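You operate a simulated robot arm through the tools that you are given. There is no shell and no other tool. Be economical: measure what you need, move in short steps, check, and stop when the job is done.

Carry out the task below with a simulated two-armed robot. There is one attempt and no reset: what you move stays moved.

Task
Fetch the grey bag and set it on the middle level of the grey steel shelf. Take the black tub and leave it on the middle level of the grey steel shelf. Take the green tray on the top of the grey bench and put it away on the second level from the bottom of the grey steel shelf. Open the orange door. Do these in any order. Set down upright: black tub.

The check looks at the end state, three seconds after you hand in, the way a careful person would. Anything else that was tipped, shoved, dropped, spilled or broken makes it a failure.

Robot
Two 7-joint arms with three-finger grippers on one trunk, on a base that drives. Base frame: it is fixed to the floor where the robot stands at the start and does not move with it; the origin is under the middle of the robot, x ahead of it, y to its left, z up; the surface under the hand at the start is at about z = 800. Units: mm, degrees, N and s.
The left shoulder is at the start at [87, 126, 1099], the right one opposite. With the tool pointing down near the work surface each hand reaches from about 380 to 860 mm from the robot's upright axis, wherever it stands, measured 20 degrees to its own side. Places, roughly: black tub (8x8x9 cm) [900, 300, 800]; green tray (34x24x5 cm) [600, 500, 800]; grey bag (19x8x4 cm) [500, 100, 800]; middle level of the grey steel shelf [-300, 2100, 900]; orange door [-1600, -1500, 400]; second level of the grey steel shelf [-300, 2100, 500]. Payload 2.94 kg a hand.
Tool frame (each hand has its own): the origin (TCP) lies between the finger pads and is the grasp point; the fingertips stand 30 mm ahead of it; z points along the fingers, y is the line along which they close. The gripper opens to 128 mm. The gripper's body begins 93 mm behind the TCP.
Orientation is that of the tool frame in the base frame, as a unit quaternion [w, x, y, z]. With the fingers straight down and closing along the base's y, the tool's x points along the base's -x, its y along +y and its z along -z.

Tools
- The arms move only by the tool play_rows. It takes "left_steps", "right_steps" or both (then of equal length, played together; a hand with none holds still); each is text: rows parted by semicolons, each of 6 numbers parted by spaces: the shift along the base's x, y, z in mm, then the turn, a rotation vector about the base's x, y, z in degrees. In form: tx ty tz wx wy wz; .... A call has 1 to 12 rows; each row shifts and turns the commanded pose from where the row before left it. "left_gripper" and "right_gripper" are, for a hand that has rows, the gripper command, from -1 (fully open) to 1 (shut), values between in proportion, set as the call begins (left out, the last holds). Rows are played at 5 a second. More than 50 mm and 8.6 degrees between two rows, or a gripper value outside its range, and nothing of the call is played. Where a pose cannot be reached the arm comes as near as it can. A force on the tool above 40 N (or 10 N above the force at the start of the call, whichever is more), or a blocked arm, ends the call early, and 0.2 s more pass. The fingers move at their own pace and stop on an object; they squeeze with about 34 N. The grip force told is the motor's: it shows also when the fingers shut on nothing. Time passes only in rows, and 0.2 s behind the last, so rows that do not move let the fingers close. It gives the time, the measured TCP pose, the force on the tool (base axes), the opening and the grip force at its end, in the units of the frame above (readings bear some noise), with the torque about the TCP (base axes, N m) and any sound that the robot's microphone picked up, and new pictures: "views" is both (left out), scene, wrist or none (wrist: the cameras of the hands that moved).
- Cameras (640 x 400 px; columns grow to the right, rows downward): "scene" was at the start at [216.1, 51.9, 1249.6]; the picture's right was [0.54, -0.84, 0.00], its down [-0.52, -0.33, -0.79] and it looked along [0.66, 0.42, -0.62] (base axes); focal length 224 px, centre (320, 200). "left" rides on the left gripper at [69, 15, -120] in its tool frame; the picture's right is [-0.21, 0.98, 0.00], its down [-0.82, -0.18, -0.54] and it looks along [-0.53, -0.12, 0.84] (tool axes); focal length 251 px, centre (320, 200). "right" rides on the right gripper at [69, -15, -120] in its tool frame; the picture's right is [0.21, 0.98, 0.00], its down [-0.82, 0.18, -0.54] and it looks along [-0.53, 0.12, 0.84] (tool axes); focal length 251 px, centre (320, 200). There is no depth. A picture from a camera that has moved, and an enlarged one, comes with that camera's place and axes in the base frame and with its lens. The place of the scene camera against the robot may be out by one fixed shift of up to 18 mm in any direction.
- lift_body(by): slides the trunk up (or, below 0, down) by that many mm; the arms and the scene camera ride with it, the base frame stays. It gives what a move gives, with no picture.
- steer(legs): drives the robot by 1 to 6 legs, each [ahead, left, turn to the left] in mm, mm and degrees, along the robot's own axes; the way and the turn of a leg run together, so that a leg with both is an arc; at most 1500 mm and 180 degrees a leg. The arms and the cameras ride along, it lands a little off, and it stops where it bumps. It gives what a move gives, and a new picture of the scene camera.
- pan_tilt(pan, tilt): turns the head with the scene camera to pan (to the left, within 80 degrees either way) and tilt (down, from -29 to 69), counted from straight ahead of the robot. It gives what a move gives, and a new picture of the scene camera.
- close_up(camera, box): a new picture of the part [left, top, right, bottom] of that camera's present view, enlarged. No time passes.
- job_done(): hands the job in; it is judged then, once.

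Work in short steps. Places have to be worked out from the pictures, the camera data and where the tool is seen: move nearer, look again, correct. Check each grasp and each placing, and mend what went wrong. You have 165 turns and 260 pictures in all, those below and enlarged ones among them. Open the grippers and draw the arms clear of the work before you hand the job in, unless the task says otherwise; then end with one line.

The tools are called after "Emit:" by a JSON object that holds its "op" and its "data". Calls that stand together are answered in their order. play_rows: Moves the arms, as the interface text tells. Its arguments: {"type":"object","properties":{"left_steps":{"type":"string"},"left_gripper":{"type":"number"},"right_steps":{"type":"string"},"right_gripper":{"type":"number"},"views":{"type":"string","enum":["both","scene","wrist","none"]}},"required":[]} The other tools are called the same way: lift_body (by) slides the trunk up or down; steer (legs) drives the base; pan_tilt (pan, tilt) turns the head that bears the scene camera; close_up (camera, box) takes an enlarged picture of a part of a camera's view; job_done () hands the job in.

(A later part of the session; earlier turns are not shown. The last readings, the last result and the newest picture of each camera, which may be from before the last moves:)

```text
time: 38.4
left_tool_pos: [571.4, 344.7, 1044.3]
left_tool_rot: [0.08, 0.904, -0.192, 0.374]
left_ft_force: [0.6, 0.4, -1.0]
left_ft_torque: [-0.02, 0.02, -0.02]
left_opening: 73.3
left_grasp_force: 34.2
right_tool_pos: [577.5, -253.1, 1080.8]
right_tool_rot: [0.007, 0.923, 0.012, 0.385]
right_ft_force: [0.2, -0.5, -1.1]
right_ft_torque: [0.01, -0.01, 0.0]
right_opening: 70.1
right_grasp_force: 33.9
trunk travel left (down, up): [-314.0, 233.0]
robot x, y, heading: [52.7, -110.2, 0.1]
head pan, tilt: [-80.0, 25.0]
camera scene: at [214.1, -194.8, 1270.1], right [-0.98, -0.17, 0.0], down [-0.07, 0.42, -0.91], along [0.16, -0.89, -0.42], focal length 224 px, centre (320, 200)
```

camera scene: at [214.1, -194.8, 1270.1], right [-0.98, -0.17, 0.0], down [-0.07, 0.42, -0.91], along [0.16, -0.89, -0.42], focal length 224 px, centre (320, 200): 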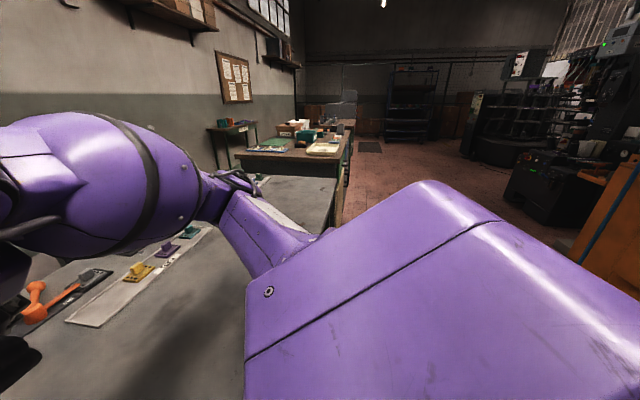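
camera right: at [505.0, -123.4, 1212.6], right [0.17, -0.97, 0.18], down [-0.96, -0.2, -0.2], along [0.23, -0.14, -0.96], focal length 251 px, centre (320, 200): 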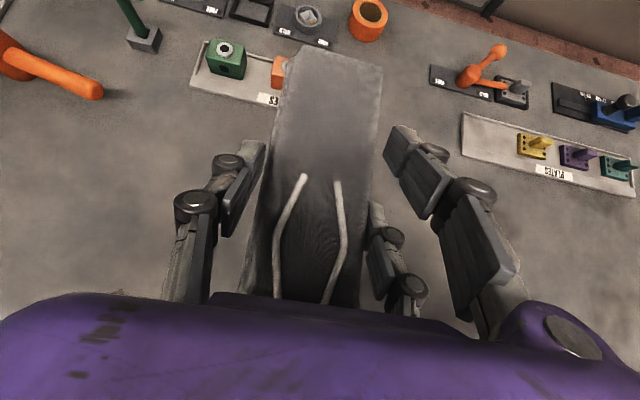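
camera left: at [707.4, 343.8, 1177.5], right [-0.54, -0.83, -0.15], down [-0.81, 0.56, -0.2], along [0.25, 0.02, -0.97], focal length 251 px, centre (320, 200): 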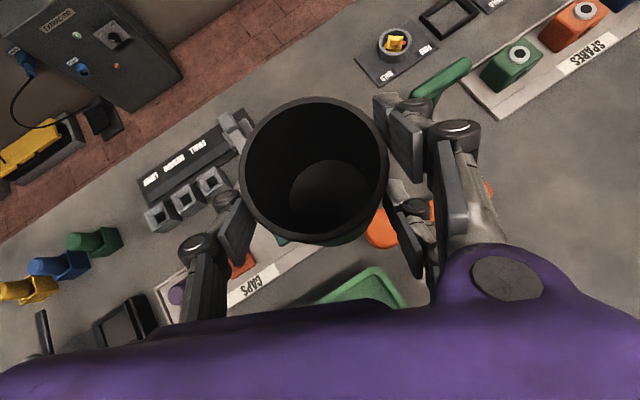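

The route behind is clear. I'll back off, turn left toward the shelf and drive part way.

Emit:
{"op": "pan_tilt", "data": {"pan": 0, "tilt": 25}}

Emit:
{"op": "steer", "data": {"legs": [[-400, 0, 0], [0, 0, 90], [600, 0, 0]]}}

```text
time: 39.9
left_tool_pos: [572.3, 343.7, 1044.5]
left_tool_rot: [0.081, 0.903, -0.192, 0.375]
left_ft_force: [-0.6, -0.2, -0.5]
left_ft_torque: [0.03, -0.04, 0.02]
left_opening: 73.7
left_grasp_force: 34.2
right_tool_pos: [576.7, -253.7, 1078.6]
right_tool_rot: [0.008, 0.923, 0.012, 0.386]
right_ft_force: [0.3, 0.2, -0.4]
right_ft_torque: [0.0, 0.03, 0.0]
right_opening: 70.2
right_grasp_force: 34.0
trunk travel left (down, up): [-314.0, 233.0]
robot x, y, heading: [53.5, -111.9, 0.2]
head pan, tilt: [0.0, 25.0]
camera scene: at [290.2, -104.1, 1270.1], right [0.0, -1.0, 0.0], down [-0.42, 0.0, -0.91], along [0.91, 0.0, -0.42], focal length 224 px, centre (320, 200)
```

scene: 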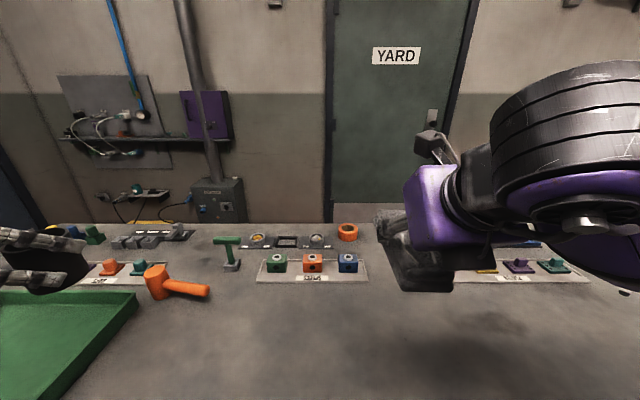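

```text
time: 49.2
left_tool_pos: [-791.4, 1013.3, 1043.7]
left_tool_rot: [-0.208, 0.776, 0.502, 0.321]
left_ft_force: [-0.4, 1.1, -0.7]
left_ft_torque: [-0.01, -0.03, -0.01]
left_opening: 73.4
left_grasp_force: 34.1
right_tool_pos: [-193.8, 1016.3, 1081.2]
right_tool_rot: [-0.267, 0.645, 0.66, 0.278]
right_ft_force: [-0.6, -0.7, -0.3]
right_ft_torque: [-0.01, -0.02, -0.02]
right_opening: 70.5
right_grasp_force: 33.7
trunk travel left (down, up): [-314.0, 233.0]
robot x, y, heading: [-337.8, 495.9, 90.1]
head pan, tilt: [0.0, 25.0]
camera scene: at [-327.8, 725.5, 1270.1], right [1.0, 0.0, 0.0], down [0.0, -0.42, -0.91], along [0.0, 0.91, -0.42], focal length 224 px, centre (320, 200)
```

scene: 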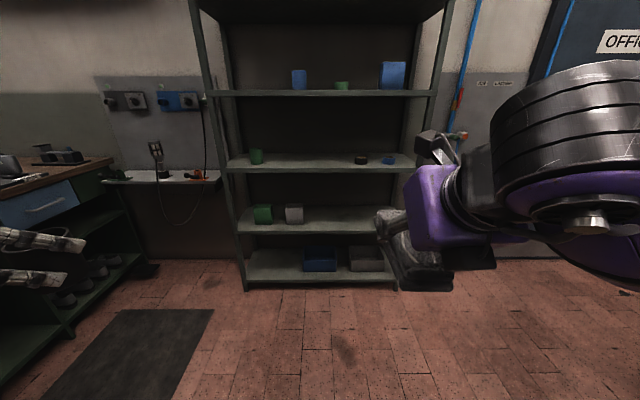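

I now have a clear view of the shelf, so I'll zoom in on it to measure the levels.

Emit:
{"op": "close_up", "data": {"camera": "scene", "box": [216, 130, 456, 280]}}

```text
2.67 times, centred on (336, 205) of scene
camera zoom: at [-327.8, 725.5, 1270.1], right [1.0, 0.0, 0.0], down [0.0, -0.42, -0.91], along [0.0, 0.91, -0.42], focal length 598 px, centre (277, 187)
```

zoom: 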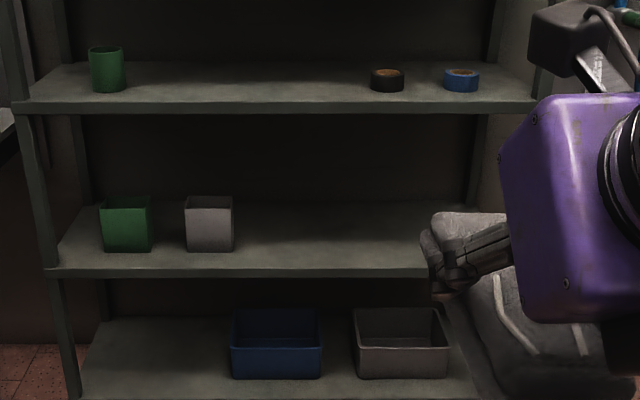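

The middle board top is near z≈905 with its front edge near y≈1920. There's free space between x≈-650 and -130, and the tub should go at about x=-510. I'll drive forward and to the right so the left hand lines up.

Emit:
{"op": "steer", "data": {"legs": [[500, -225, 0], [230, 0, 0]]}}

```text
time: 53.7
left_tool_pos: [-564.3, 1740.8, 1044.2]
left_tool_rot: [-0.208, 0.775, 0.503, 0.321]
left_ft_force: [1.1, 0.1, -0.6]
left_ft_torque: [-0.04, -0.02, -0.02]
left_opening: 73.4
left_grasp_force: 34.0
right_tool_pos: [32.6, 1745.1, 1080.1]
right_tool_rot: [-0.267, 0.644, 0.661, 0.277]
right_ft_force: [-0.4, 0.3, -0.7]
right_ft_torque: [-0.02, -0.06, 0.0]
right_opening: 70.3
right_grasp_force: 33.7
trunk travel left (down, up): [-314.0, 233.0]
robot x, y, heading: [-109.2, 1224.2, 89.8]
head pan, tilt: [0.0, 25.0]
camera scene: at [-100.2, 1454.0, 1270.1], right [1.0, 0.0, 0.0], down [0.0, -0.42, -0.91], along [0.0, 0.91, -0.42], focal length 224 px, centre (320, 200)
```

scene: 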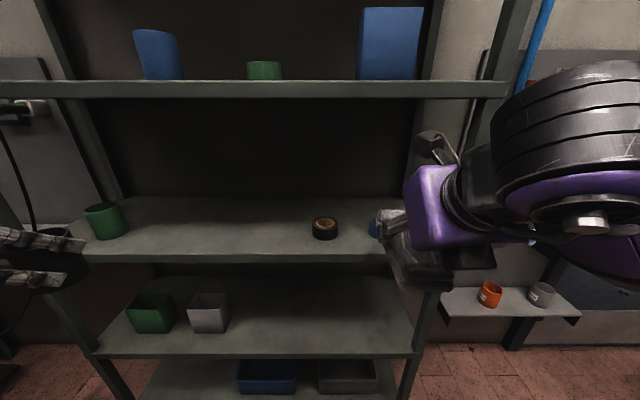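

I'll zoom in to pin down the front edge of the middle board.

Emit:
{"op": "close_up", "data": {"camera": "scene", "box": [60, 170, 300, 320]}}

```text
2.67 times, centred on (180, 245) of scene
camera zoom: at [-100.2, 1454.0, 1270.1], right [1.0, 0.0, 0.0], down [0.0, -0.42, -0.91], along [0.0, 0.91, -0.42], focal length 598 px, centre (693, 80)
```

zoom: 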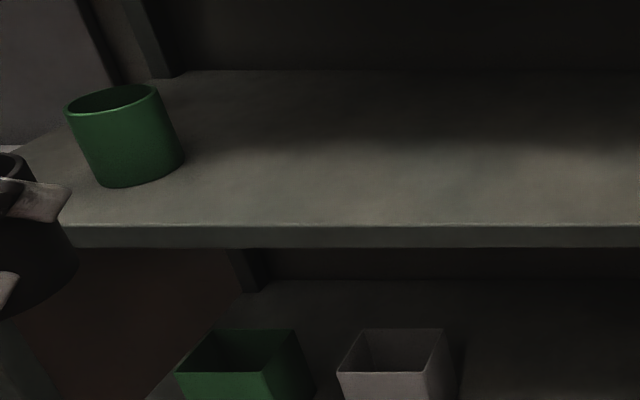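

Front edge is at y≈1905 and the board top at z≈910-915. I'll bring the tub in over the board at about [-500, 2005], still well above it.

Emit:
{"op": "play_rows", "data": {"left_steps": "8 33 -3 0 0 0;8 33 -3 0 0 0;8 33 -3 0 0 0;8 33 -3 0 0 0;8 33 -3 0 0 0;8 33 -3 0 0 0;8 33 -3 0 0 0;8 33 -3 0 0 0;0 0 0 0 0 0"}}

```text
time: 55.7
left_tool_pos: [-500.0, 2005.1, 1021.4]
left_tool_rot: [-0.208, 0.776, 0.502, 0.321]
left_ft_force: [0.7, -0.5, 0.1]
left_ft_torque: [-0.01, -0.02, 0.02]
left_opening: 73.1
left_grasp_force: 33.9
right_tool_pos: [33.0, 1744.5, 1081.4]
right_tool_rot: [-0.268, 0.644, 0.661, 0.278]
right_ft_force: [-1.2, -0.1, 0.2]
right_ft_torque: [0.01, -0.02, 0.01]
right_opening: 70.5
right_grasp_force: 33.9
trunk travel left (down, up): [-314.0, 233.0]
robot x, y, heading: [-110.6, 1220.7, 90.0]
head pan, tilt: [0.0, 25.0]
camera scene: at [-100.4, 1452.6, 1270.3], right [1.0, 0.0, 0.0], down [0.0, -0.42, -0.91], along [0.0, 0.91, -0.42], focal length 224 px, centre (320, 200)
camera left: at [-500.2, 1965.6, 1155.0], right [0.83, -0.54, -0.15], down [-0.56, -0.81, -0.2], along [-0.02, 0.25, -0.97], focal length 251 px, centre (320, 200)
```

scene: 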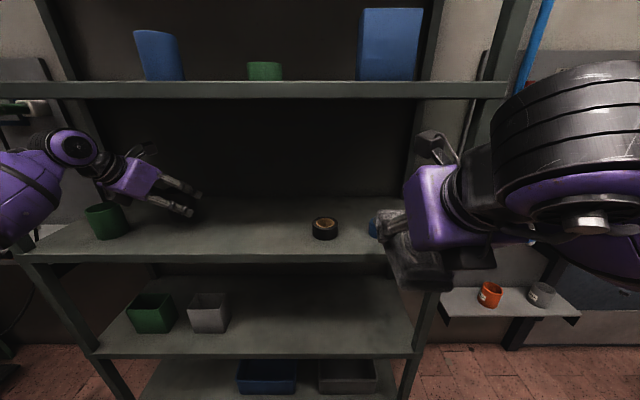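
left: 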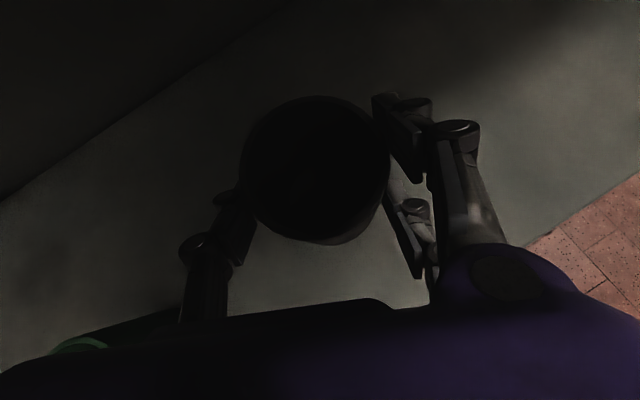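

The tub is over the board, well inside the front edge. I'll lower it and watch for contact.

Emit:
{"op": "play_rows", "data": {"left_steps": "0 0 -12 0 0 0;0 0 -12 0 0 0;0 0 -8 0 0 0;0 0 -3 0 0 0;0 0 0 0 0 0", "views": "none"}}

Emit:
{"op": "close_up", "data": {"camera": "scene", "box": [80, 140, 280, 265]}}

```text
time: 56.9
left_tool_pos: [-499.9, 2005.3, 986.1]
left_tool_rot: [-0.208, 0.775, 0.502, 0.321]
left_ft_force: [0.4, 0.0, -0.7]
left_ft_torque: [0.0, 0.02, -0.01]
left_opening: 73.2
left_grasp_force: 34.1
right_tool_pos: [33.2, 1745.7, 1080.4]
right_tool_rot: [-0.267, 0.643, 0.662, 0.278]
right_ft_force: [-0.2, -0.6, -1.2]
right_ft_torque: [-0.02, 0.0, -0.01]
right_opening: 70.1
right_grasp_force: 34.2
trunk travel left (down, up): [-314.0, 233.0]
robot x, y, heading: [-108.7, 1218.9, 89.7]
head pan, tilt: [0.0, 25.0]
```

```text
3.20 times, centred on (180, 202) of scene
camera zoom: at [-100.2, 1453.5, 1270.1], right [1.0, 0.0, 0.0], down [0.0, -0.42, -0.91], along [0.0, 0.91, -0.42], focal length 718 px, centre (768, 192)
```

zoom: 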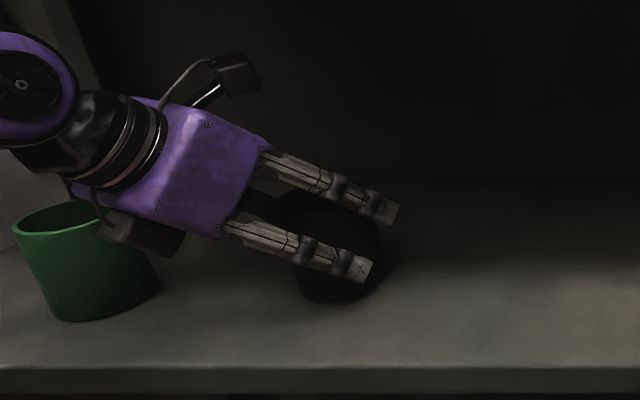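

No contact yet. I'll keep going down in small steps.

Emit:
{"op": "play_rows", "data": {"left_steps": "0 0 -3 0 0 0;0 0 -3 0 0 0;0 0 -2 0 0 0;0 0 0 0 0 0", "views": "none"}}

```text
time: 57.9
left_tool_pos: [-500.5, 2003.9, 981.1]
left_tool_rot: [-0.211, 0.774, 0.502, 0.322]
left_ft_force: [-1.5, 4.6, 13.4]
left_ft_torque: [0.08, -0.29, 0.11]
left_opening: 72.9
left_grasp_force: 34.0
right_tool_pos: [32.9, 1744.3, 1081.3]
right_tool_rot: [-0.268, 0.644, 0.661, 0.278]
right_ft_force: [0.4, 0.1, -0.6]
right_ft_torque: [-0.03, 0.01, 0.05]
right_opening: 70.2
right_grasp_force: 33.9
trunk travel left (down, up): [-314.0, 233.0]
robot x, y, heading: [-114.0, 1225.3, 89.8]
head pan, tilt: [0.0, 25.0]
```

Contact reads 13 N, so the board top is at about z≈920. I'll open and rise straight up.

Emit:
{"op": "play_rows", "data": {"left_steps": "0 0 2 0 0 0;0 0 0 0 0 0;0 0 0 0 0 0", "left_gripper": -0.6, "views": "wrist"}}

Emit:
{"op": "play_rows", "data": {"left_steps": "0 0 15 0 0 0;0 0 20 0 0 0;0 0 25 0 0 0;0 0 25 0 0 0;-5 -15 15 0 0 0;-10 -40 0 0 0 0;-10 -45 0 0 0 0;-10 -45 0 0 0 0;-10 -45 0 0 0 0;-10 -45 0 0 0 0", "views": "both"}}

```text
time: 58.7
left_tool_pos: [-500.5, 2003.0, 979.0]
left_tool_rot: [-0.209, 0.775, 0.503, 0.321]
left_ft_force: [0.0, 0.2, 0.9]
left_ft_torque: [-0.03, 0.02, 0.0]
left_opening: 102.5
left_grasp_force: 0.2
right_tool_pos: [33.1, 1745.3, 1081.9]
right_tool_rot: [-0.268, 0.644, 0.661, 0.278]
right_ft_force: [0.4, 0.7, -0.9]
right_ft_torque: [-0.05, 0.03, -0.01]
right_opening: 70.5
right_grasp_force: 34.1
trunk travel left (down, up): [-314.0, 233.0]
robot x, y, heading: [-109.9, 1222.8, 90.1]
head pan, tilt: [0.0, 25.0]
camera left: at [-500.8, 1964.8, 1113.1], right [0.83, -0.54, -0.15], down [-0.56, -0.81, -0.2], along [-0.02, 0.25, -0.97], focal length 251 px, centre (320, 200)
```

left: 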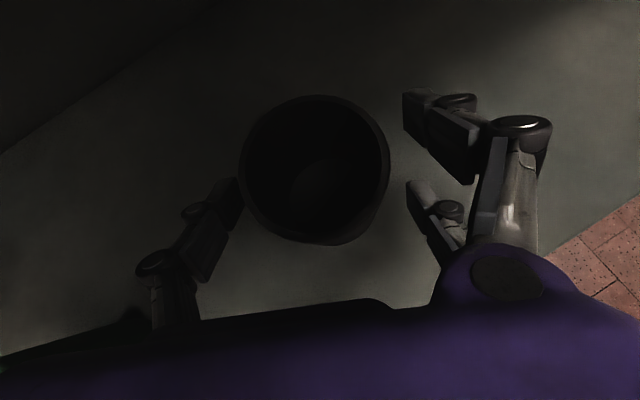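

```text
time: 60.9
left_tool_pos: [-557.6, 1766.3, 1079.5]
left_tool_rot: [-0.209, 0.775, 0.503, 0.321]
left_ft_force: [-0.3, -0.1, -0.2]
left_ft_torque: [-0.04, 0.0, 0.02]
left_opening: 102.5
left_grasp_force: 0.0
right_tool_pos: [32.2, 1744.3, 1082.0]
right_tool_rot: [-0.268, 0.644, 0.661, 0.279]
right_ft_force: [-0.2, -0.8, 0.3]
right_ft_torque: [0.02, 0.01, -0.04]
right_opening: 70.1
right_grasp_force: 33.8
trunk travel left (down, up): [-314.0, 233.0]
robot x, y, heading: [-110.1, 1225.8, 90.0]
head pan, tilt: [0.0, 25.0]
camera scene: at [-100.5, 1452.3, 1270.4], right [1.0, 0.0, 0.0], down [0.0, -0.42, -0.91], along [0.0, 0.91, -0.42], focal length 224 px, centre (320, 200)
camera left: at [-556.8, 1727.8, 1215.0], right [0.83, -0.54, -0.15], down [-0.56, -0.81, -0.2], along [-0.02, 0.25, -0.97], focal length 251 px, centre (320, 200)
```

scene: 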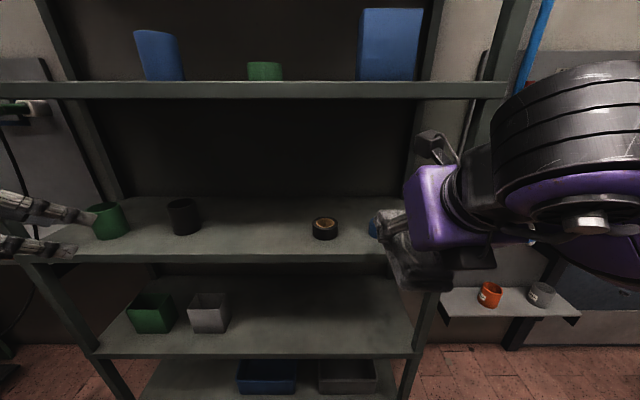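
left: 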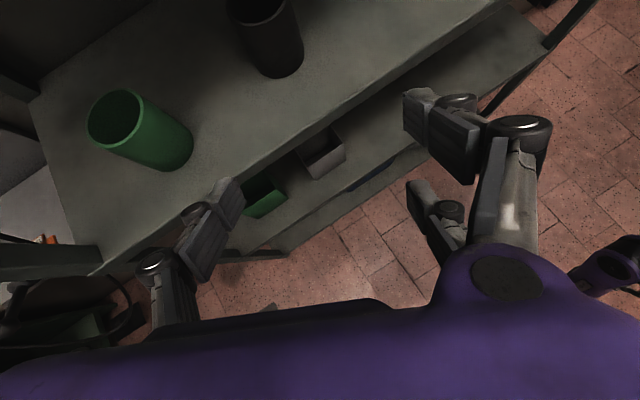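

The tub stands upright on the middle level. Next I'll shift the base left so the right hand lines up with the free spot at x≈-290 for the bag.

Emit:
{"op": "steer", "data": {"legs": [[0, 300, 0]]}}

```text
time: 64.1
left_tool_pos: [-859.7, 1769.2, 1079.5]
left_tool_rot: [-0.209, 0.775, 0.503, 0.322]
left_ft_force: [0.2, 0.2, 0.4]
left_ft_torque: [-0.02, 0.0, 0.01]
left_opening: 102.6
left_grasp_force: 0.0
right_tool_pos: [-270.5, 1745.6, 1080.0]
right_tool_rot: [-0.267, 0.644, 0.661, 0.278]
right_ft_force: [-0.1, -0.2, -0.6]
right_ft_torque: [0.04, 0.03, 0.0]
right_opening: 70.4
right_grasp_force: 34.3
trunk travel left (down, up): [-314.0, 233.0]
robot x, y, heading: [-417.5, 1225.0, 89.9]
head pan, tilt: [0.0, 25.0]
camera scene: at [-403.2, 1453.7, 1270.2], right [1.0, 0.0, 0.0], down [0.0, -0.42, -0.91], along [0.0, 0.91, -0.42], focal length 224 px, centre (320, 200)
```

scene: 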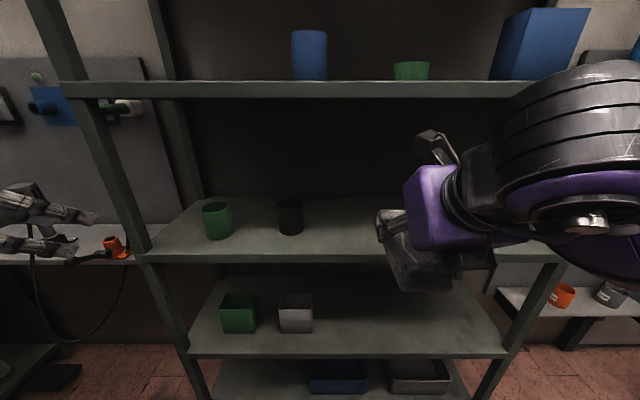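

The right hand is at x≈-270, clear of both the tub and the tape. I'll push the bag in over the board.

Emit:
{"op": "play_rows", "data": {"right_steps": "-2 41 -10 0 0 0;-2 41 -10 0 0 0;-2 41 -10 0 0 0;-2 41 -10 0 0 0;-2 41 -10 0 0 0;-2 41 -10 0 0 0;-2 40 -10 0 0 0;0 0 0 0 0 0"}}

```text
time: 65.9
left_tool_pos: [-859.2, 1767.6, 1081.2]
left_tool_rot: [-0.208, 0.776, 0.503, 0.32]
left_ft_force: [0.9, -0.2, 0.6]
left_ft_torque: [0.0, 0.02, -0.01]
left_opening: 102.5
left_grasp_force: 0.0
right_tool_pos: [-284.1, 2030.4, 1011.8]
right_tool_rot: [-0.267, 0.644, 0.66, 0.278]
right_ft_force: [-0.4, -0.6, -0.5]
right_ft_torque: [-0.01, -0.01, 0.0]
right_opening: 70.1
right_grasp_force: 33.6
trunk travel left (down, up): [-314.0, 233.0]
robot x, y, heading: [-415.8, 1223.5, 90.2]
head pan, tilt: [0.0, 25.0]
camera scene: at [-402.8, 1453.1, 1270.3], right [1.0, 0.0, 0.0], down [0.0, -0.42, -0.91], along [0.0, 0.91, -0.42], focal length 224 px, centre (320, 200)
camera right: at [-302.9, 1994.4, 1142.9], right [0.97, 0.17, 0.18], down [0.2, -0.96, -0.2], along [0.13, 0.23, -0.96], focal length 251 px, centre (320, 200)
```

scene: 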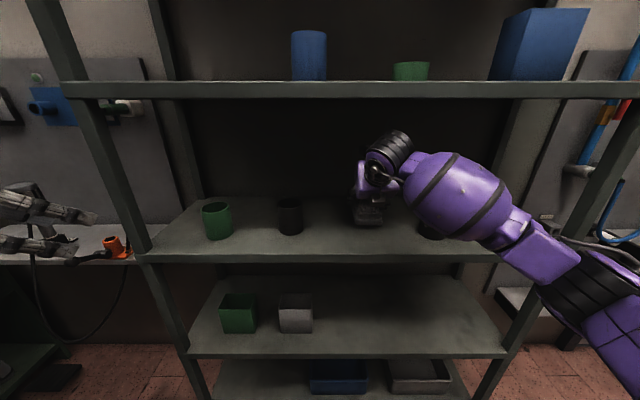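
right: 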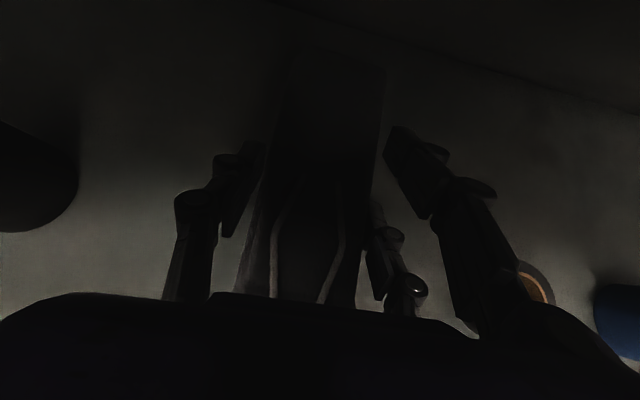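

All clear: tub to the left, tape to the right. I'll lower toward the board.

Emit:
{"op": "play_rows", "data": {"right_steps": "0 0 -15 0 0 0;0 0 -15 0 0 0;0 0 -8 0 0 0;0 0 -4 0 0 0;0 0 -3 0 0 0;0 0 0 0 0 0", "views": "none"}}

```text
time: 67.3
left_tool_pos: [-858.5, 1768.3, 1080.2]
left_tool_rot: [-0.208, 0.775, 0.503, 0.322]
left_ft_force: [-0.3, -0.3, -0.1]
left_ft_torque: [0.02, 0.0, 0.0]
left_opening: 102.2
left_grasp_force: 0.0
right_tool_pos: [-284.3, 2031.7, 966.4]
right_tool_rot: [-0.268, 0.644, 0.66, 0.278]
right_ft_force: [-0.1, 0.6, 3.3]
right_ft_torque: [0.4, -0.15, 0.01]
right_opening: 70.1
right_grasp_force: 34.1
trunk travel left (down, up): [-314.0, 233.0]
robot x, y, heading: [-412.3, 1222.3, 90.2]
head pan, tilt: [0.0, 25.0]
```

Light contact now. I'll go down a few mm more.

Emit:
{"op": "play_rows", "data": {"right_steps": "0 0 -3 0 0 0;0 0 -2 0 0 0;0 0 0 0 0 0", "views": "none"}}

```text
time: 68.1
left_tool_pos: [-857.9, 1768.0, 1082.4]
left_tool_rot: [-0.209, 0.775, 0.502, 0.321]
left_ft_force: [0.8, -0.3, -0.1]
left_ft_torque: [0.02, 0.0, 0.0]
left_opening: 102.4
left_grasp_force: 0.1
right_tool_pos: [-284.8, 2030.6, 965.0]
right_tool_rot: [-0.27, 0.643, 0.66, 0.28]
right_ft_force: [1.3, 3.7, 22.6]
right_ft_torque: [0.22, -0.92, 0.14]
right_opening: 70.0
right_grasp_force: 34.0
trunk travel left (down, up): [-314.0, 233.0]
robot x, y, heading: [-412.1, 1221.5, 90.0]
head pan, tilt: [0.0, 25.0]
```

Solid contact at 22 N. I'll open, rise and withdraw.

Emit:
{"op": "play_rows", "data": {"right_steps": "0 0 3 0 0 0;0 0 0 0 0 0;0 0 0 0 0 0;0 0 0 0 0 0", "right_gripper": -0.7, "views": "none"}}

Emit:
{"op": "play_rows", "data": {"right_steps": "0 -14 14 0 0 0;0 -18 18 0 0 0;0 -25 25 0 0 0;0 -30 25 0 0 0;0 -40 15 0 0 0;0 -45 0 0 0 0;0 -45 0 0 0 0;0 -45 0 0 0 0;0 -45 0 0 0 0", "views": "both"}}

```text
time: 69.1
left_tool_pos: [-859.0, 1768.4, 1081.1]
left_tool_rot: [-0.208, 0.775, 0.502, 0.321]
left_ft_force: [0.4, -0.5, 0.5]
left_ft_torque: [-0.02, -0.01, 0.0]
left_opening: 102.3
left_grasp_force: 0.1
right_tool_pos: [-283.2, 2030.7, 962.6]
right_tool_rot: [-0.267, 0.644, 0.661, 0.278]
right_ft_force: [-0.4, -0.3, 0.0]
right_ft_torque: [0.02, -0.03, -0.01]
right_opening: 108.8
right_grasp_force: 0.0
trunk travel left (down, up): [-314.0, 233.0]
robot x, y, heading: [-414.5, 1222.1, 89.9]
head pan, tilt: [0.0, 25.0]
```

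```text
time: 71.1
left_tool_pos: [-859.8, 1769.1, 1080.4]
left_tool_rot: [-0.209, 0.775, 0.504, 0.32]
left_ft_force: [0.3, 0.2, 0.7]
left_ft_torque: [-0.01, -0.02, 0.01]
left_opening: 102.4
left_grasp_force: 0.0
right_tool_pos: [-286.7, 1748.8, 1065.9]
right_tool_rot: [-0.266, 0.644, 0.662, 0.277]
right_ft_force: [0.1, 0.5, -0.8]
right_ft_torque: [0.0, 0.0, 0.0]
right_opening: 108.8
right_grasp_force: 0.1
right hand out of reach, approached as far as the arm can: row 9
trunk travel left (down, up): [-314.0, 233.0]
robot x, y, heading: [-417.1, 1224.0, 89.7]
head pan, tilt: [0.0, 25.0]
camera scene: at [-403.4, 1453.9, 1270.1], right [1.0, 0.0, 0.0], down [0.0, -0.42, -0.91], along [0.0, 0.91, -0.42], focal length 224 px, centre (320, 200)
camera right: at [-305.8, 1713.5, 1198.4], right [0.97, 0.17, 0.17], down [0.2, -0.96, -0.2], along [0.13, 0.23, -0.96], focal length 251 px, centre (320, 200)
```

scene: 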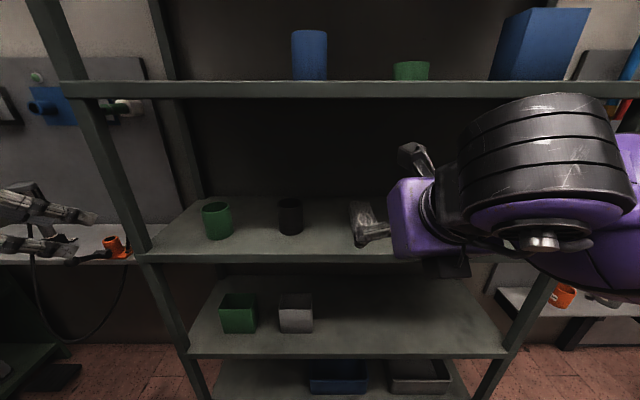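
right: 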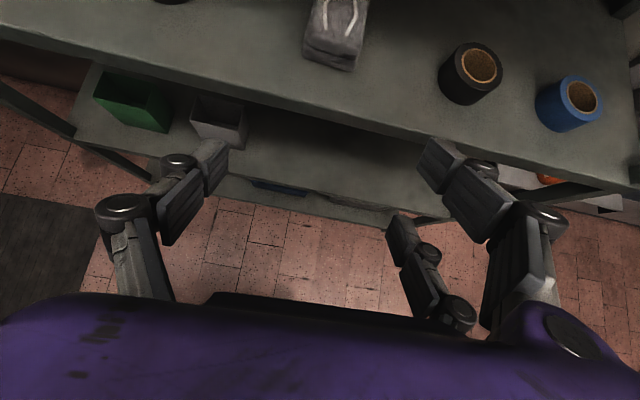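

Both the bag and the tub are on the middle level. The tray is at roughly x 438–680, y 346–674 on the bench. I'll back away from the shelf and turn toward the bench.

Emit:
{"op": "steer", "data": {"legs": [[-650, 0, 0], [0, 0, -90]]}}

```text
time: 78.6
left_tool_pos: [127.8, 1021.5, 1079.9]
left_tool_rot: [0.078, 0.905, -0.188, 0.375]
left_ft_force: [-0.6, -0.1, -1.2]
left_ft_torque: [0.01, 0.0, 0.0]
left_opening: 102.5
left_grasp_force: 0.0
right_tool_pos: [114.6, 448.8, 1065.2]
right_tool_rot: [0.006, 0.924, 0.017, 0.383]
right_ft_force: [0.1, -0.9, 0.1]
right_ft_torque: [-0.02, -0.03, -0.01]
right_opening: 109.1
right_grasp_force: 0.0
trunk travel left (down, up): [-314.0, 233.0]
robot x, y, heading: [-411.7, 569.3, 0.6]
head pan, tilt: [0.0, 25.0]
camera scene: at [-177.9, 578.5, 1270.2], right [0.01, -1.0, 0.0], down [-0.42, 0.0, -0.91], along [0.91, 0.01, -0.42], focal length 224 px, centre (320, 200)
```

scene: 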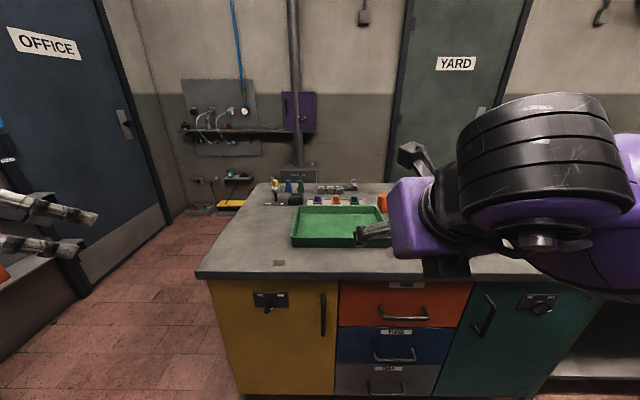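

Next I'll spin the left hand 180° about its own axis, back to its natural side, so it can work closer to the centre.

Emit:
{"op": "play_rows", "data": {"left_steps": "0 0 0 5.3 -2.36 -5.8;0 0 0 5.3 -2.36 -5.8;0 0 0 5.3 -2.36 -5.8;0 0 0 5.3 -2.36 -5.8;0 0 0 5.3 -2.36 -5.8;0 0 0 5.3 -2.36 -5.8;0 0 0 5.3 -2.36 -5.8;0 0 0 5.3 -2.36 -5.8;0 0 0 5.3 -2.36 -5.8;0 0 0 5.3 -2.36 -5.8;0 0 0 5.3 -2.36 -5.8", "views": "none"}}

Emit:
{"op": "play_rows", "data": {"left_steps": "0 0 0 5.3 -2.36 -5.8;0 0 0 5.3 -2.36 -5.8;0 0 0 5.3 -2.36 -5.8;0 0 0 5.3 -2.36 -5.8;0 0 0 5.3 -2.36 -5.8;0 0 0 5.3 -2.36 -5.8;0 0 0 5.3 -2.36 -5.8;0 0 0 5.3 -2.36 -5.8;0 0 0 5.3 -2.36 -5.8;0 0 0 5.3 -2.36 -5.8;0 0 0 5.3 -2.36 -5.8", "views": "none"}}

```text
time: 81.0
left_tool_pos: [128.6, 1021.5, 1080.2]
left_tool_rot: [0.21, -0.503, 0.773, -0.324]
left_ft_force: [-0.8, 0.1, -1.1]
left_ft_torque: [-0.01, -0.01, -0.03]
left_opening: 102.3
left_grasp_force: 0.0
right_tool_pos: [113.3, 448.9, 1065.5]
right_tool_rot: [0.005, 0.923, 0.017, 0.383]
right_ft_force: [-0.6, 0.5, 0.2]
right_ft_torque: [0.03, 0.01, -0.03]
right_opening: 108.7
right_grasp_force: 0.0
trunk travel left (down, up): [-314.0, 233.0]
robot x, y, heading: [-413.5, 572.3, 0.2]
head pan, tilt: [0.0, 25.0]
```

```text
time: 83.4
left_tool_pos: [126.9, 1022.3, 1080.8]
left_tool_rot: [0.374, 0.195, 0.903, -0.083]
left_ft_force: [-0.5, -0.2, 0.2]
left_ft_torque: [-0.01, -0.01, 0.0]
left_opening: 102.7
left_grasp_force: 0.2
right_tool_pos: [113.4, 448.8, 1065.1]
right_tool_rot: [0.006, 0.923, 0.017, 0.383]
right_ft_force: [-0.6, 0.5, 0.9]
right_ft_torque: [0.0, 0.03, -0.05]
right_opening: 108.9
right_grasp_force: 0.0
trunk travel left (down, up): [-314.0, 233.0]
robot x, y, heading: [-412.7, 574.1, 0.5]
head pan, tilt: [0.0, 25.0]
```

The spin worked. Now I'll yaw the left hand straight ahead and bring it in toward the centre.

Emit:
{"op": "play_rows", "data": {"left_steps": "0 -30 0 0 0 8;0 -40 0 0 0 8;0 -40 0 0 0 8;0 -40 0 0 0 0;0 -40 0 0 0 0;0 -40 0 0 0 0;0 -30 0 0 0 0;0 0 0 0 0 0", "left_gripper": -0.4, "views": "none"}}

Emit:
{"op": "steer", "data": {"legs": [[330, -60, 0]]}}

Emit:
{"op": "pan_tilt", "data": {"pan": 0, "tilt": 50}}

```text
time: 85.2
left_tool_pos: [125.8, 763.0, 1079.4]
left_tool_rot: [0.382, 0.001, 0.924, -0.004]
left_ft_force: [-0.7, 0.7, -0.3]
left_ft_torque: [-0.02, 0.01, -0.04]
left_opening: 89.6
left_grasp_force: 0.1
right_tool_pos: [113.4, 450.0, 1066.0]
right_tool_rot: [0.006, 0.923, 0.016, 0.383]
right_ft_force: [-0.5, 0.6, -0.9]
right_ft_torque: [-0.01, -0.02, -0.01]
right_opening: 108.8
right_grasp_force: 0.1
trunk travel left (down, up): [-314.0, 233.0]
robot x, y, heading: [-413.8, 571.5, 0.7]
head pan, tilt: [0.0, 25.0]
```

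```text
time: 87.4
left_tool_pos: [464.4, 705.3, 1080.8]
left_tool_rot: [0.382, 0.003, 0.924, -0.004]
left_ft_force: [0.4, 0.0, -0.2]
left_ft_torque: [-0.01, -0.03, -0.03]
left_opening: 90.0
left_grasp_force: 0.0
right_tool_pos: [450.7, 392.3, 1066.4]
right_tool_rot: [0.005, 0.923, 0.018, 0.384]
right_ft_force: [0.9, -0.5, 0.2]
right_ft_torque: [0.01, 0.0, 0.05]
right_opening: 108.5
right_grasp_force: 0.0
trunk travel left (down, up): [-314.0, 233.0]
robot x, y, heading: [-74.4, 515.9, 0.5]
head pan, tilt: [0.0, 25.0]
camera scene: at [159.2, 522.1, 1270.1], right [0.01, -1.0, 0.0], down [-0.42, 0.0, -0.91], along [0.91, 0.01, -0.42], focal length 224 px, centre (320, 200)
```

scene: 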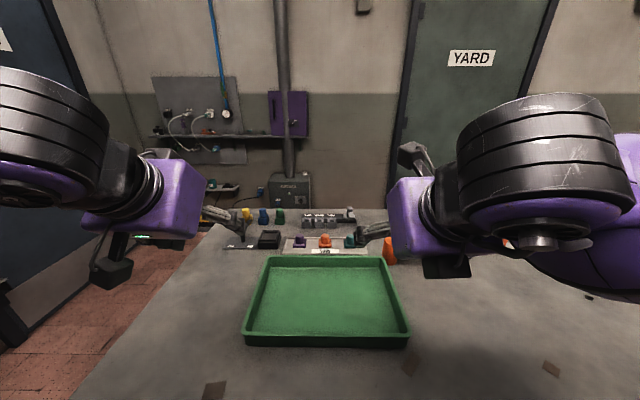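

```text
time: 88.3
left_tool_pos: [463.1, 706.6, 1080.2]
left_tool_rot: [0.382, 0.002, 0.924, -0.003]
left_ft_force: [0.3, 0.6, -0.4]
left_ft_torque: [-0.03, 0.01, 0.01]
left_opening: 89.7
left_grasp_force: 0.0
right_tool_pos: [450.7, 392.4, 1066.2]
right_tool_rot: [0.006, 0.923, 0.016, 0.384]
right_ft_force: [-0.1, 0.3, 0.2]
right_ft_torque: [0.0, 0.01, -0.02]
right_opening: 108.8
right_grasp_force: 0.1
trunk travel left (down, up): [-314.0, 233.0]
robot x, y, heading: [-79.1, 513.8, 0.5]
head pan, tilt: [0.0, 50.0]
camera scene: at [143.7, 522.1, 1232.7], right [0.01, -1.0, 0.0], down [-0.77, -0.01, -0.64], along [0.64, 0.01, -0.77], focal length 224 px, centre (320, 200)
```

scene: 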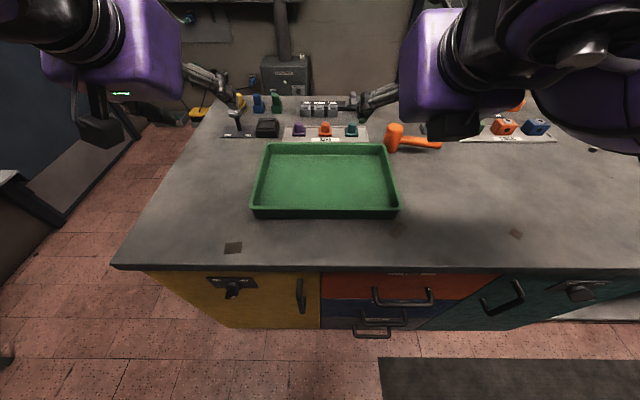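

I'll zoom in on the tray to locate its side walls.

Emit:
{"op": "close_up", "data": {"camera": "scene", "box": [230, 130, 420, 249]}}

```text
3.36 times, centred on (325, 190) of scene
camera zoom: at [143.7, 522.1, 1232.7], right [0.01, -1.0, 0.0], down [-0.77, -0.01, -0.64], along [0.64, 0.01, -0.77], focal length 754 px, centre (303, 235)
```

zoom: 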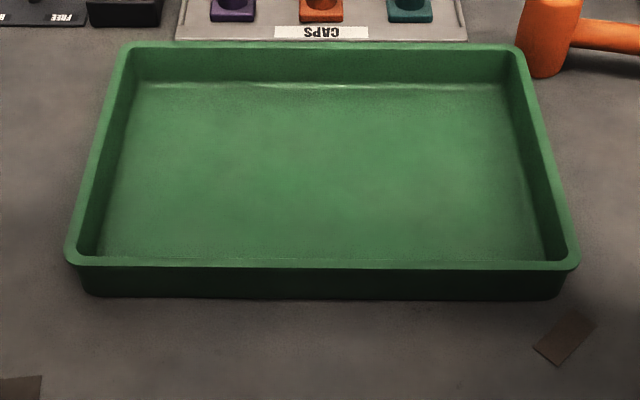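

The tray spans roughly x 438–667, y 350–678, so the wall centres are near y≈672 and 354. I'll bring both hands above the side walls at x≈520, which keeps the low-hanging left camera clear of the near rim.

Emit:
{"op": "play_rows", "data": {"left_steps": "14 -9 -40 0 0 0;14 -9 -40 0 0 0;14 -9 -40 0 0 0;15 -8 -40 0 0 0;0 0 0 0 0 0", "right_steps": "17 -9 -36 0 0 0;17 -9 -36 0 0 0;17 -10 -37 0 0 0;18 -10 -37 0 0 0;0 0 0 0 0 0", "left_gripper": -0.09, "right_gripper": -0.09}}

```text
time: 89.5
left_tool_pos: [520.0, 672.0, 920.7]
left_tool_rot: [0.383, 0.002, 0.924, -0.003]
left_ft_force: [-0.3, -0.8, 0.5]
left_ft_torque: [0.02, -0.01, 0.02]
left_opening: 69.7
left_grasp_force: 0.1
right_tool_pos: [516.8, 355.0, 920.9]
right_tool_rot: [0.005, 0.923, 0.017, 0.385]
right_ft_force: [-0.6, -1.6, -0.5]
right_ft_torque: [-0.01, -0.04, -0.02]
right_opening: 69.7
right_grasp_force: 0.0
trunk travel left (down, up): [-314.0, 233.0]
robot x, y, heading: [-75.9, 513.9, 0.7]
head pan, tilt: [0.0, 50.0]
camera scene: at [142.7, 522.4, 1232.9], right [0.01, -1.0, 0.0], down [-0.77, -0.01, -0.64], along [0.64, 0.01, -0.77], focal length 224 px, centre (320, 200)
camera right: at [479.6, 373.7, 1052.3], right [0.18, -0.97, 0.18], down [-0.96, -0.21, -0.2], along [0.23, -0.13, -0.96], focal length 251 px, centre (320, 200)
camera left: at [387.2, 688.0, 956.8], right [0.16, 0.98, 0.15], down [0.2, -0.18, 0.96], along [0.97, -0.12, -0.22], focal length 251 px, centre (320, 200)
```

scene: 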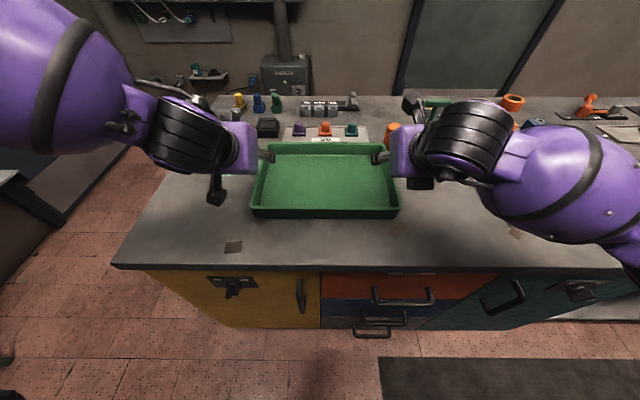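
right: 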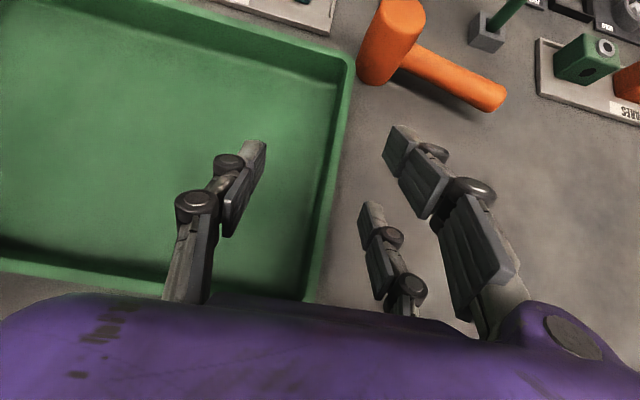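
left: 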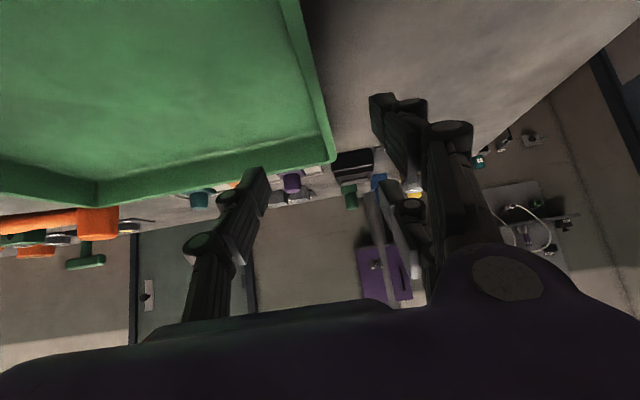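

The wrist views refine the wall centres to y≈675 on the left and y≈344 on the right. I'll adjust and descend to straddle the walls.

Emit:
{"op": "play_rows", "data": {"left_steps": "0 3 -10 0 0 0;0 0 -20 0 0 0;0 0 -20 0 0 0;0 0 -18 0 0 0;0 0 -12 0 0 0;0 0 0 0 0 0", "right_steps": "3 -11 -10 0 0 0;0 0 -20 0 0 0;0 0 -20 0 0 0;0 0 -18 0 0 0;0 0 -12 0 0 0;0 0 0 0 0 0"}}

```text
time: 90.9
left_tool_pos: [521.6, 673.4, 845.4]
left_tool_rot: [0.389, 0.002, 0.921, -0.003]
left_ft_force: [1.8, 1.2, 29.6]
left_ft_torque: [1.29, 0.08, 0.16]
left_opening: 75.1
left_grasp_force: 3.7
right_tool_pos: [522.1, 343.7, 844.4]
right_tool_rot: [0.005, 0.922, 0.017, 0.388]
right_ft_force: [5.9, 1.0, 15.4]
right_ft_torque: [-0.57, -0.18, 0.09]
right_opening: 70.4
right_grasp_force: 0.5
trunk travel left (down, up): [-314.0, 233.0]
robot x, y, heading: [-74.3, 513.3, 0.6]
head pan, tilt: [0.0, 50.0]
camera scene: at [140.9, 522.1, 1233.6], right [0.01, -1.0, 0.0], down [-0.76, -0.01, -0.64], along [0.64, 0.01, -0.76], focal length 224 px, centre (320, 200)
camera right: at [482.2, 362.1, 976.8], right [0.18, -0.97, 0.18], down [-0.96, -0.21, -0.21], along [0.24, -0.13, -0.96], focal length 251 px, centre (320, 200)
camera left: at [388.0, 690.4, 879.6], right [0.16, 0.98, 0.15], down [0.19, -0.18, 0.97], along [0.97, -0.12, -0.21], focal length 251 px, centre (320, 200)
```

scene: 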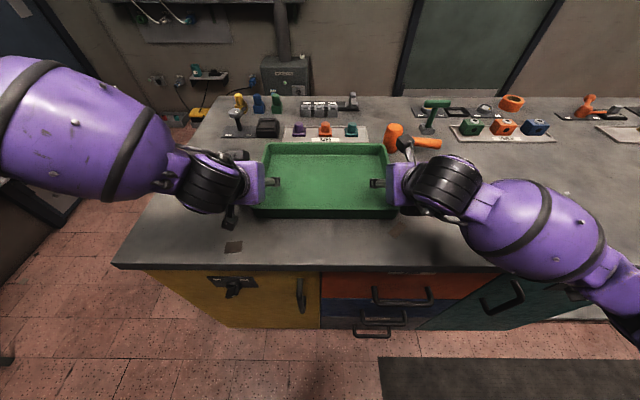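
right: 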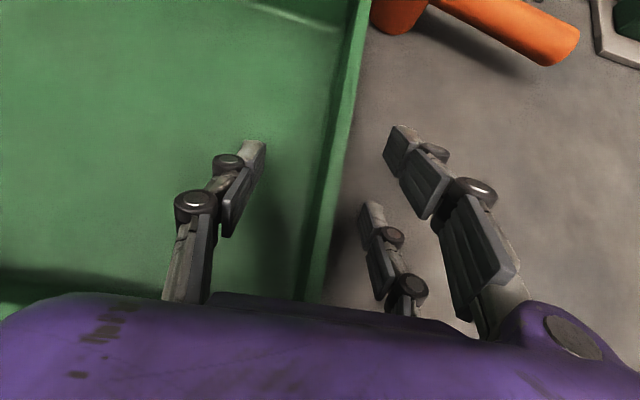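
left: 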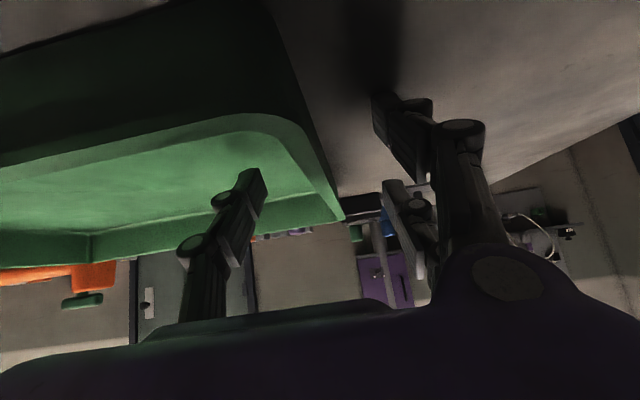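

The inner fingertips touch the tray floor. I'll raise 8 mm and then close both grippers.

Emit:
{"op": "play_rows", "data": {"left_steps": "0 0 8 0 0 0;0 0 0 0 0 0", "right_steps": "0 0 7 0 0 0;0 0 0 0 0 0", "views": "none"}}

Emit:
{"op": "play_rows", "data": {"left_steps": "0 0 0 0 0 0;0 0 0 0 0 0;0 0 0 0 0 0;0 0 0 0 0 0;0 0 0 0 0 0", "right_steps": "0 0 0 0 0 0;0 0 0 0 0 0;0 0 0 0 0 0;0 0 0 0 0 0;0 0 0 0 0 0", "left_gripper": 1, "right_gripper": 1}}

```text
time: 91.5
left_tool_pos: [518.6, 674.7, 846.7]
left_tool_rot: [0.38, 0.001, 0.925, -0.002]
left_ft_force: [0.1, -0.3, 3.2]
left_ft_torque: [0.14, 0.04, -0.02]
left_opening: 70.1
left_grasp_force: 0.3
right_tool_pos: [520.2, 343.5, 846.0]
right_tool_rot: [0.006, 0.924, 0.016, 0.382]
right_ft_force: [0.3, 0.1, 0.2]
right_ft_torque: [0.04, 0.01, 0.0]
right_opening: 69.5
right_grasp_force: 0.0
trunk travel left (down, up): [-314.0, 233.0]
robot x, y, heading: [-76.7, 514.9, 0.7]
head pan, tilt: [0.0, 50.0]
```

```text
time: 92.7
left_tool_pos: [521.4, 676.2, 847.0]
left_tool_rot: [0.382, 0.0, 0.924, -0.001]
left_ft_force: [-3.2, 20.9, -1.9]
left_ft_torque: [0.66, 0.03, 0.04]
left_opening: 6.1
left_grasp_force: 32.7
right_tool_pos: [522.6, 342.2, 847.3]
right_tool_rot: [0.008, 0.923, 0.015, 0.385]
right_ft_force: [4.1, -21.0, 2.3]
right_ft_torque: [0.47, 0.13, -1.21]
right_opening: 5.9
right_grasp_force: 34.2
trunk travel left (down, up): [-314.0, 233.0]
robot x, y, heading: [-75.9, 514.5, 0.4]
head pan, tilt: [0.0, 50.0]
camera scene: at [144.0, 522.1, 1232.6], right [0.01, -1.0, 0.0], down [-0.77, -0.01, -0.64], along [0.64, 0.01, -0.77], focal length 224 px, centre (320, 200)
camera right: at [484.9, 360.7, 979.7], right [0.17, -0.97, 0.18], down [-0.96, -0.21, -0.2], along [0.23, -0.14, -0.96], focal length 251 px, centre (320, 200)
camera left: at [387.2, 691.9, 883.3], right [0.15, 0.98, 0.15], down [0.2, -0.18, 0.96], along [0.97, -0.12, -0.22], focal length 251 px, centre (320, 200)
```

scene: 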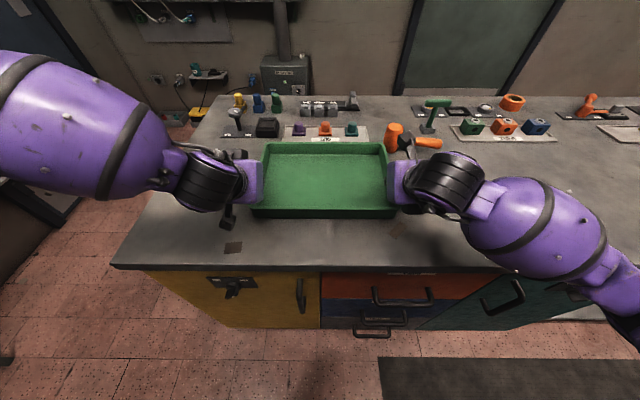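
right: 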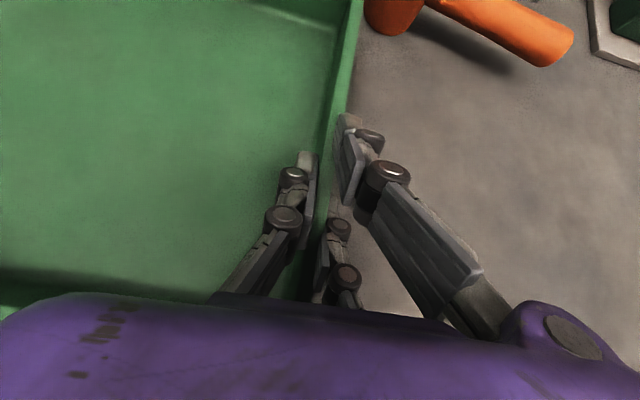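
left: 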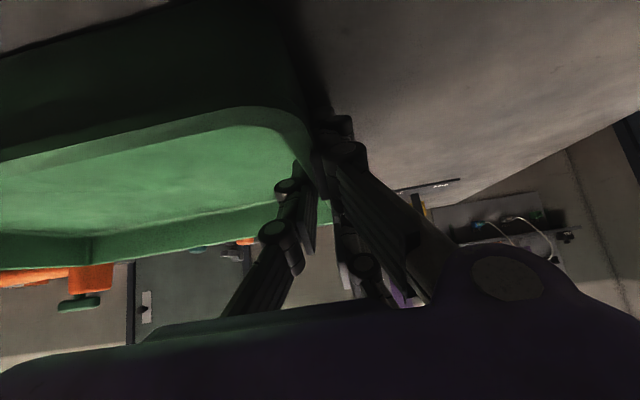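

Both walls are gripped, but the hands are loaded 21 N against each other. I'll shift each 2 mm outward to relieve that, then lift a little.

Emit:
{"op": "play_rows", "data": {"left_steps": "0 2 0 0 0 0;0 0 0 0 0 0", "right_steps": "0 -2 0 0 0 0;0 0 0 0 0 0", "views": "none"}}

Emit:
{"op": "play_rows", "data": {"left_steps": "0 0 10 0 0 0;0 0 15 0 0 0;0 0 20 0 0 0;0 0 0 0 0 0", "right_steps": "0 0 10 0 0 0;0 0 15 0 0 0;0 0 20 0 0 0;0 0 0 0 0 0"}}

```text
time: 93.3
left_tool_pos: [520.2, 676.5, 847.0]
left_tool_rot: [0.382, 0.002, 0.924, -0.002]
left_ft_force: [-3.7, 18.5, -3.3]
left_ft_torque: [0.73, 0.98, -0.11]
left_opening: 5.9
left_grasp_force: 33.2
right_tool_pos: [523.6, 342.0, 847.4]
right_tool_rot: [0.006, 0.923, 0.016, 0.384]
right_ft_force: [3.8, -17.3, 2.9]
right_ft_torque: [0.5, -0.8, -1.15]
right_opening: 6.1
right_grasp_force: 34.0
trunk travel left (down, up): [-314.0, 233.0]
robot x, y, heading: [-74.9, 513.7, 0.6]
head pan, tilt: [0.0, 50.0]
```

```text
time: 94.3
left_tool_pos: [520.9, 676.1, 892.3]
left_tool_rot: [0.382, 0.002, 0.924, -0.002]
left_ft_force: [-4.7, 16.0, -6.6]
left_ft_torque: [1.01, 0.55, -0.34]
left_opening: 6.1
left_grasp_force: 33.2
right_tool_pos: [524.3, 340.3, 891.6]
right_tool_rot: [0.006, 0.923, 0.017, 0.384]
right_ft_force: [4.2, -17.1, 2.8]
right_ft_torque: [0.52, -0.38, -1.15]
right_opening: 6.0
right_grasp_force: 33.9
trunk travel left (down, up): [-314.0, 233.0]
robot x, y, heading: [-77.4, 516.2, 0.6]
head pan, tilt: [0.0, 50.0]
camera scene: at [144.3, 521.9, 1232.5], right [0.01, -1.0, 0.0], down [-0.77, -0.01, -0.64], along [0.64, 0.01, -0.77], focal length 224 px, centre (320, 200)
camera right: at [485.1, 359.8, 1024.1], right [0.18, -0.97, 0.17], down [-0.96, -0.21, -0.2], along [0.23, -0.13, -0.96], focal length 251 px, centre (320, 200)
camera left: at [387.8, 692.5, 929.1], right [0.16, 0.98, 0.15], down [0.2, -0.18, 0.96], along [0.97, -0.12, -0.22], focal length 251 px, centre (320, 200)
```

scene: 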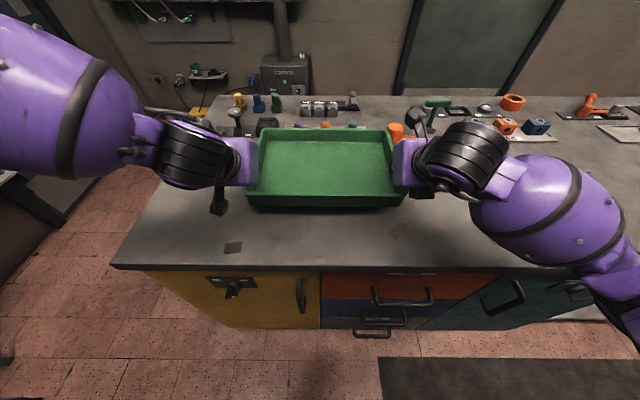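
right: 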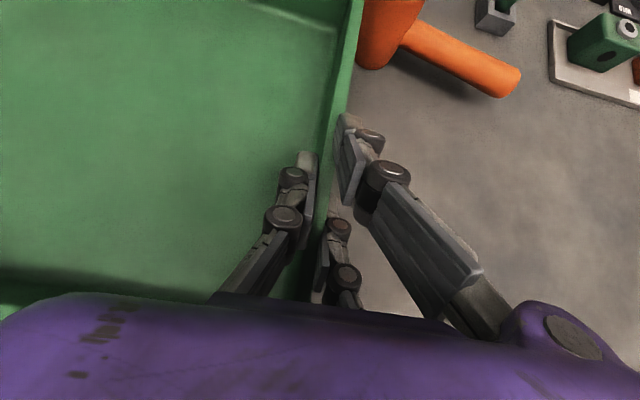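
left: 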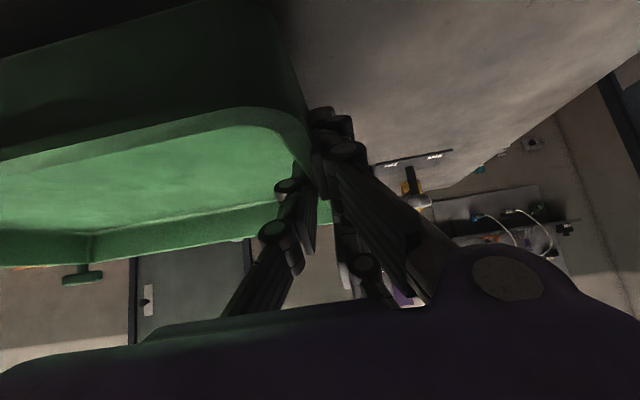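

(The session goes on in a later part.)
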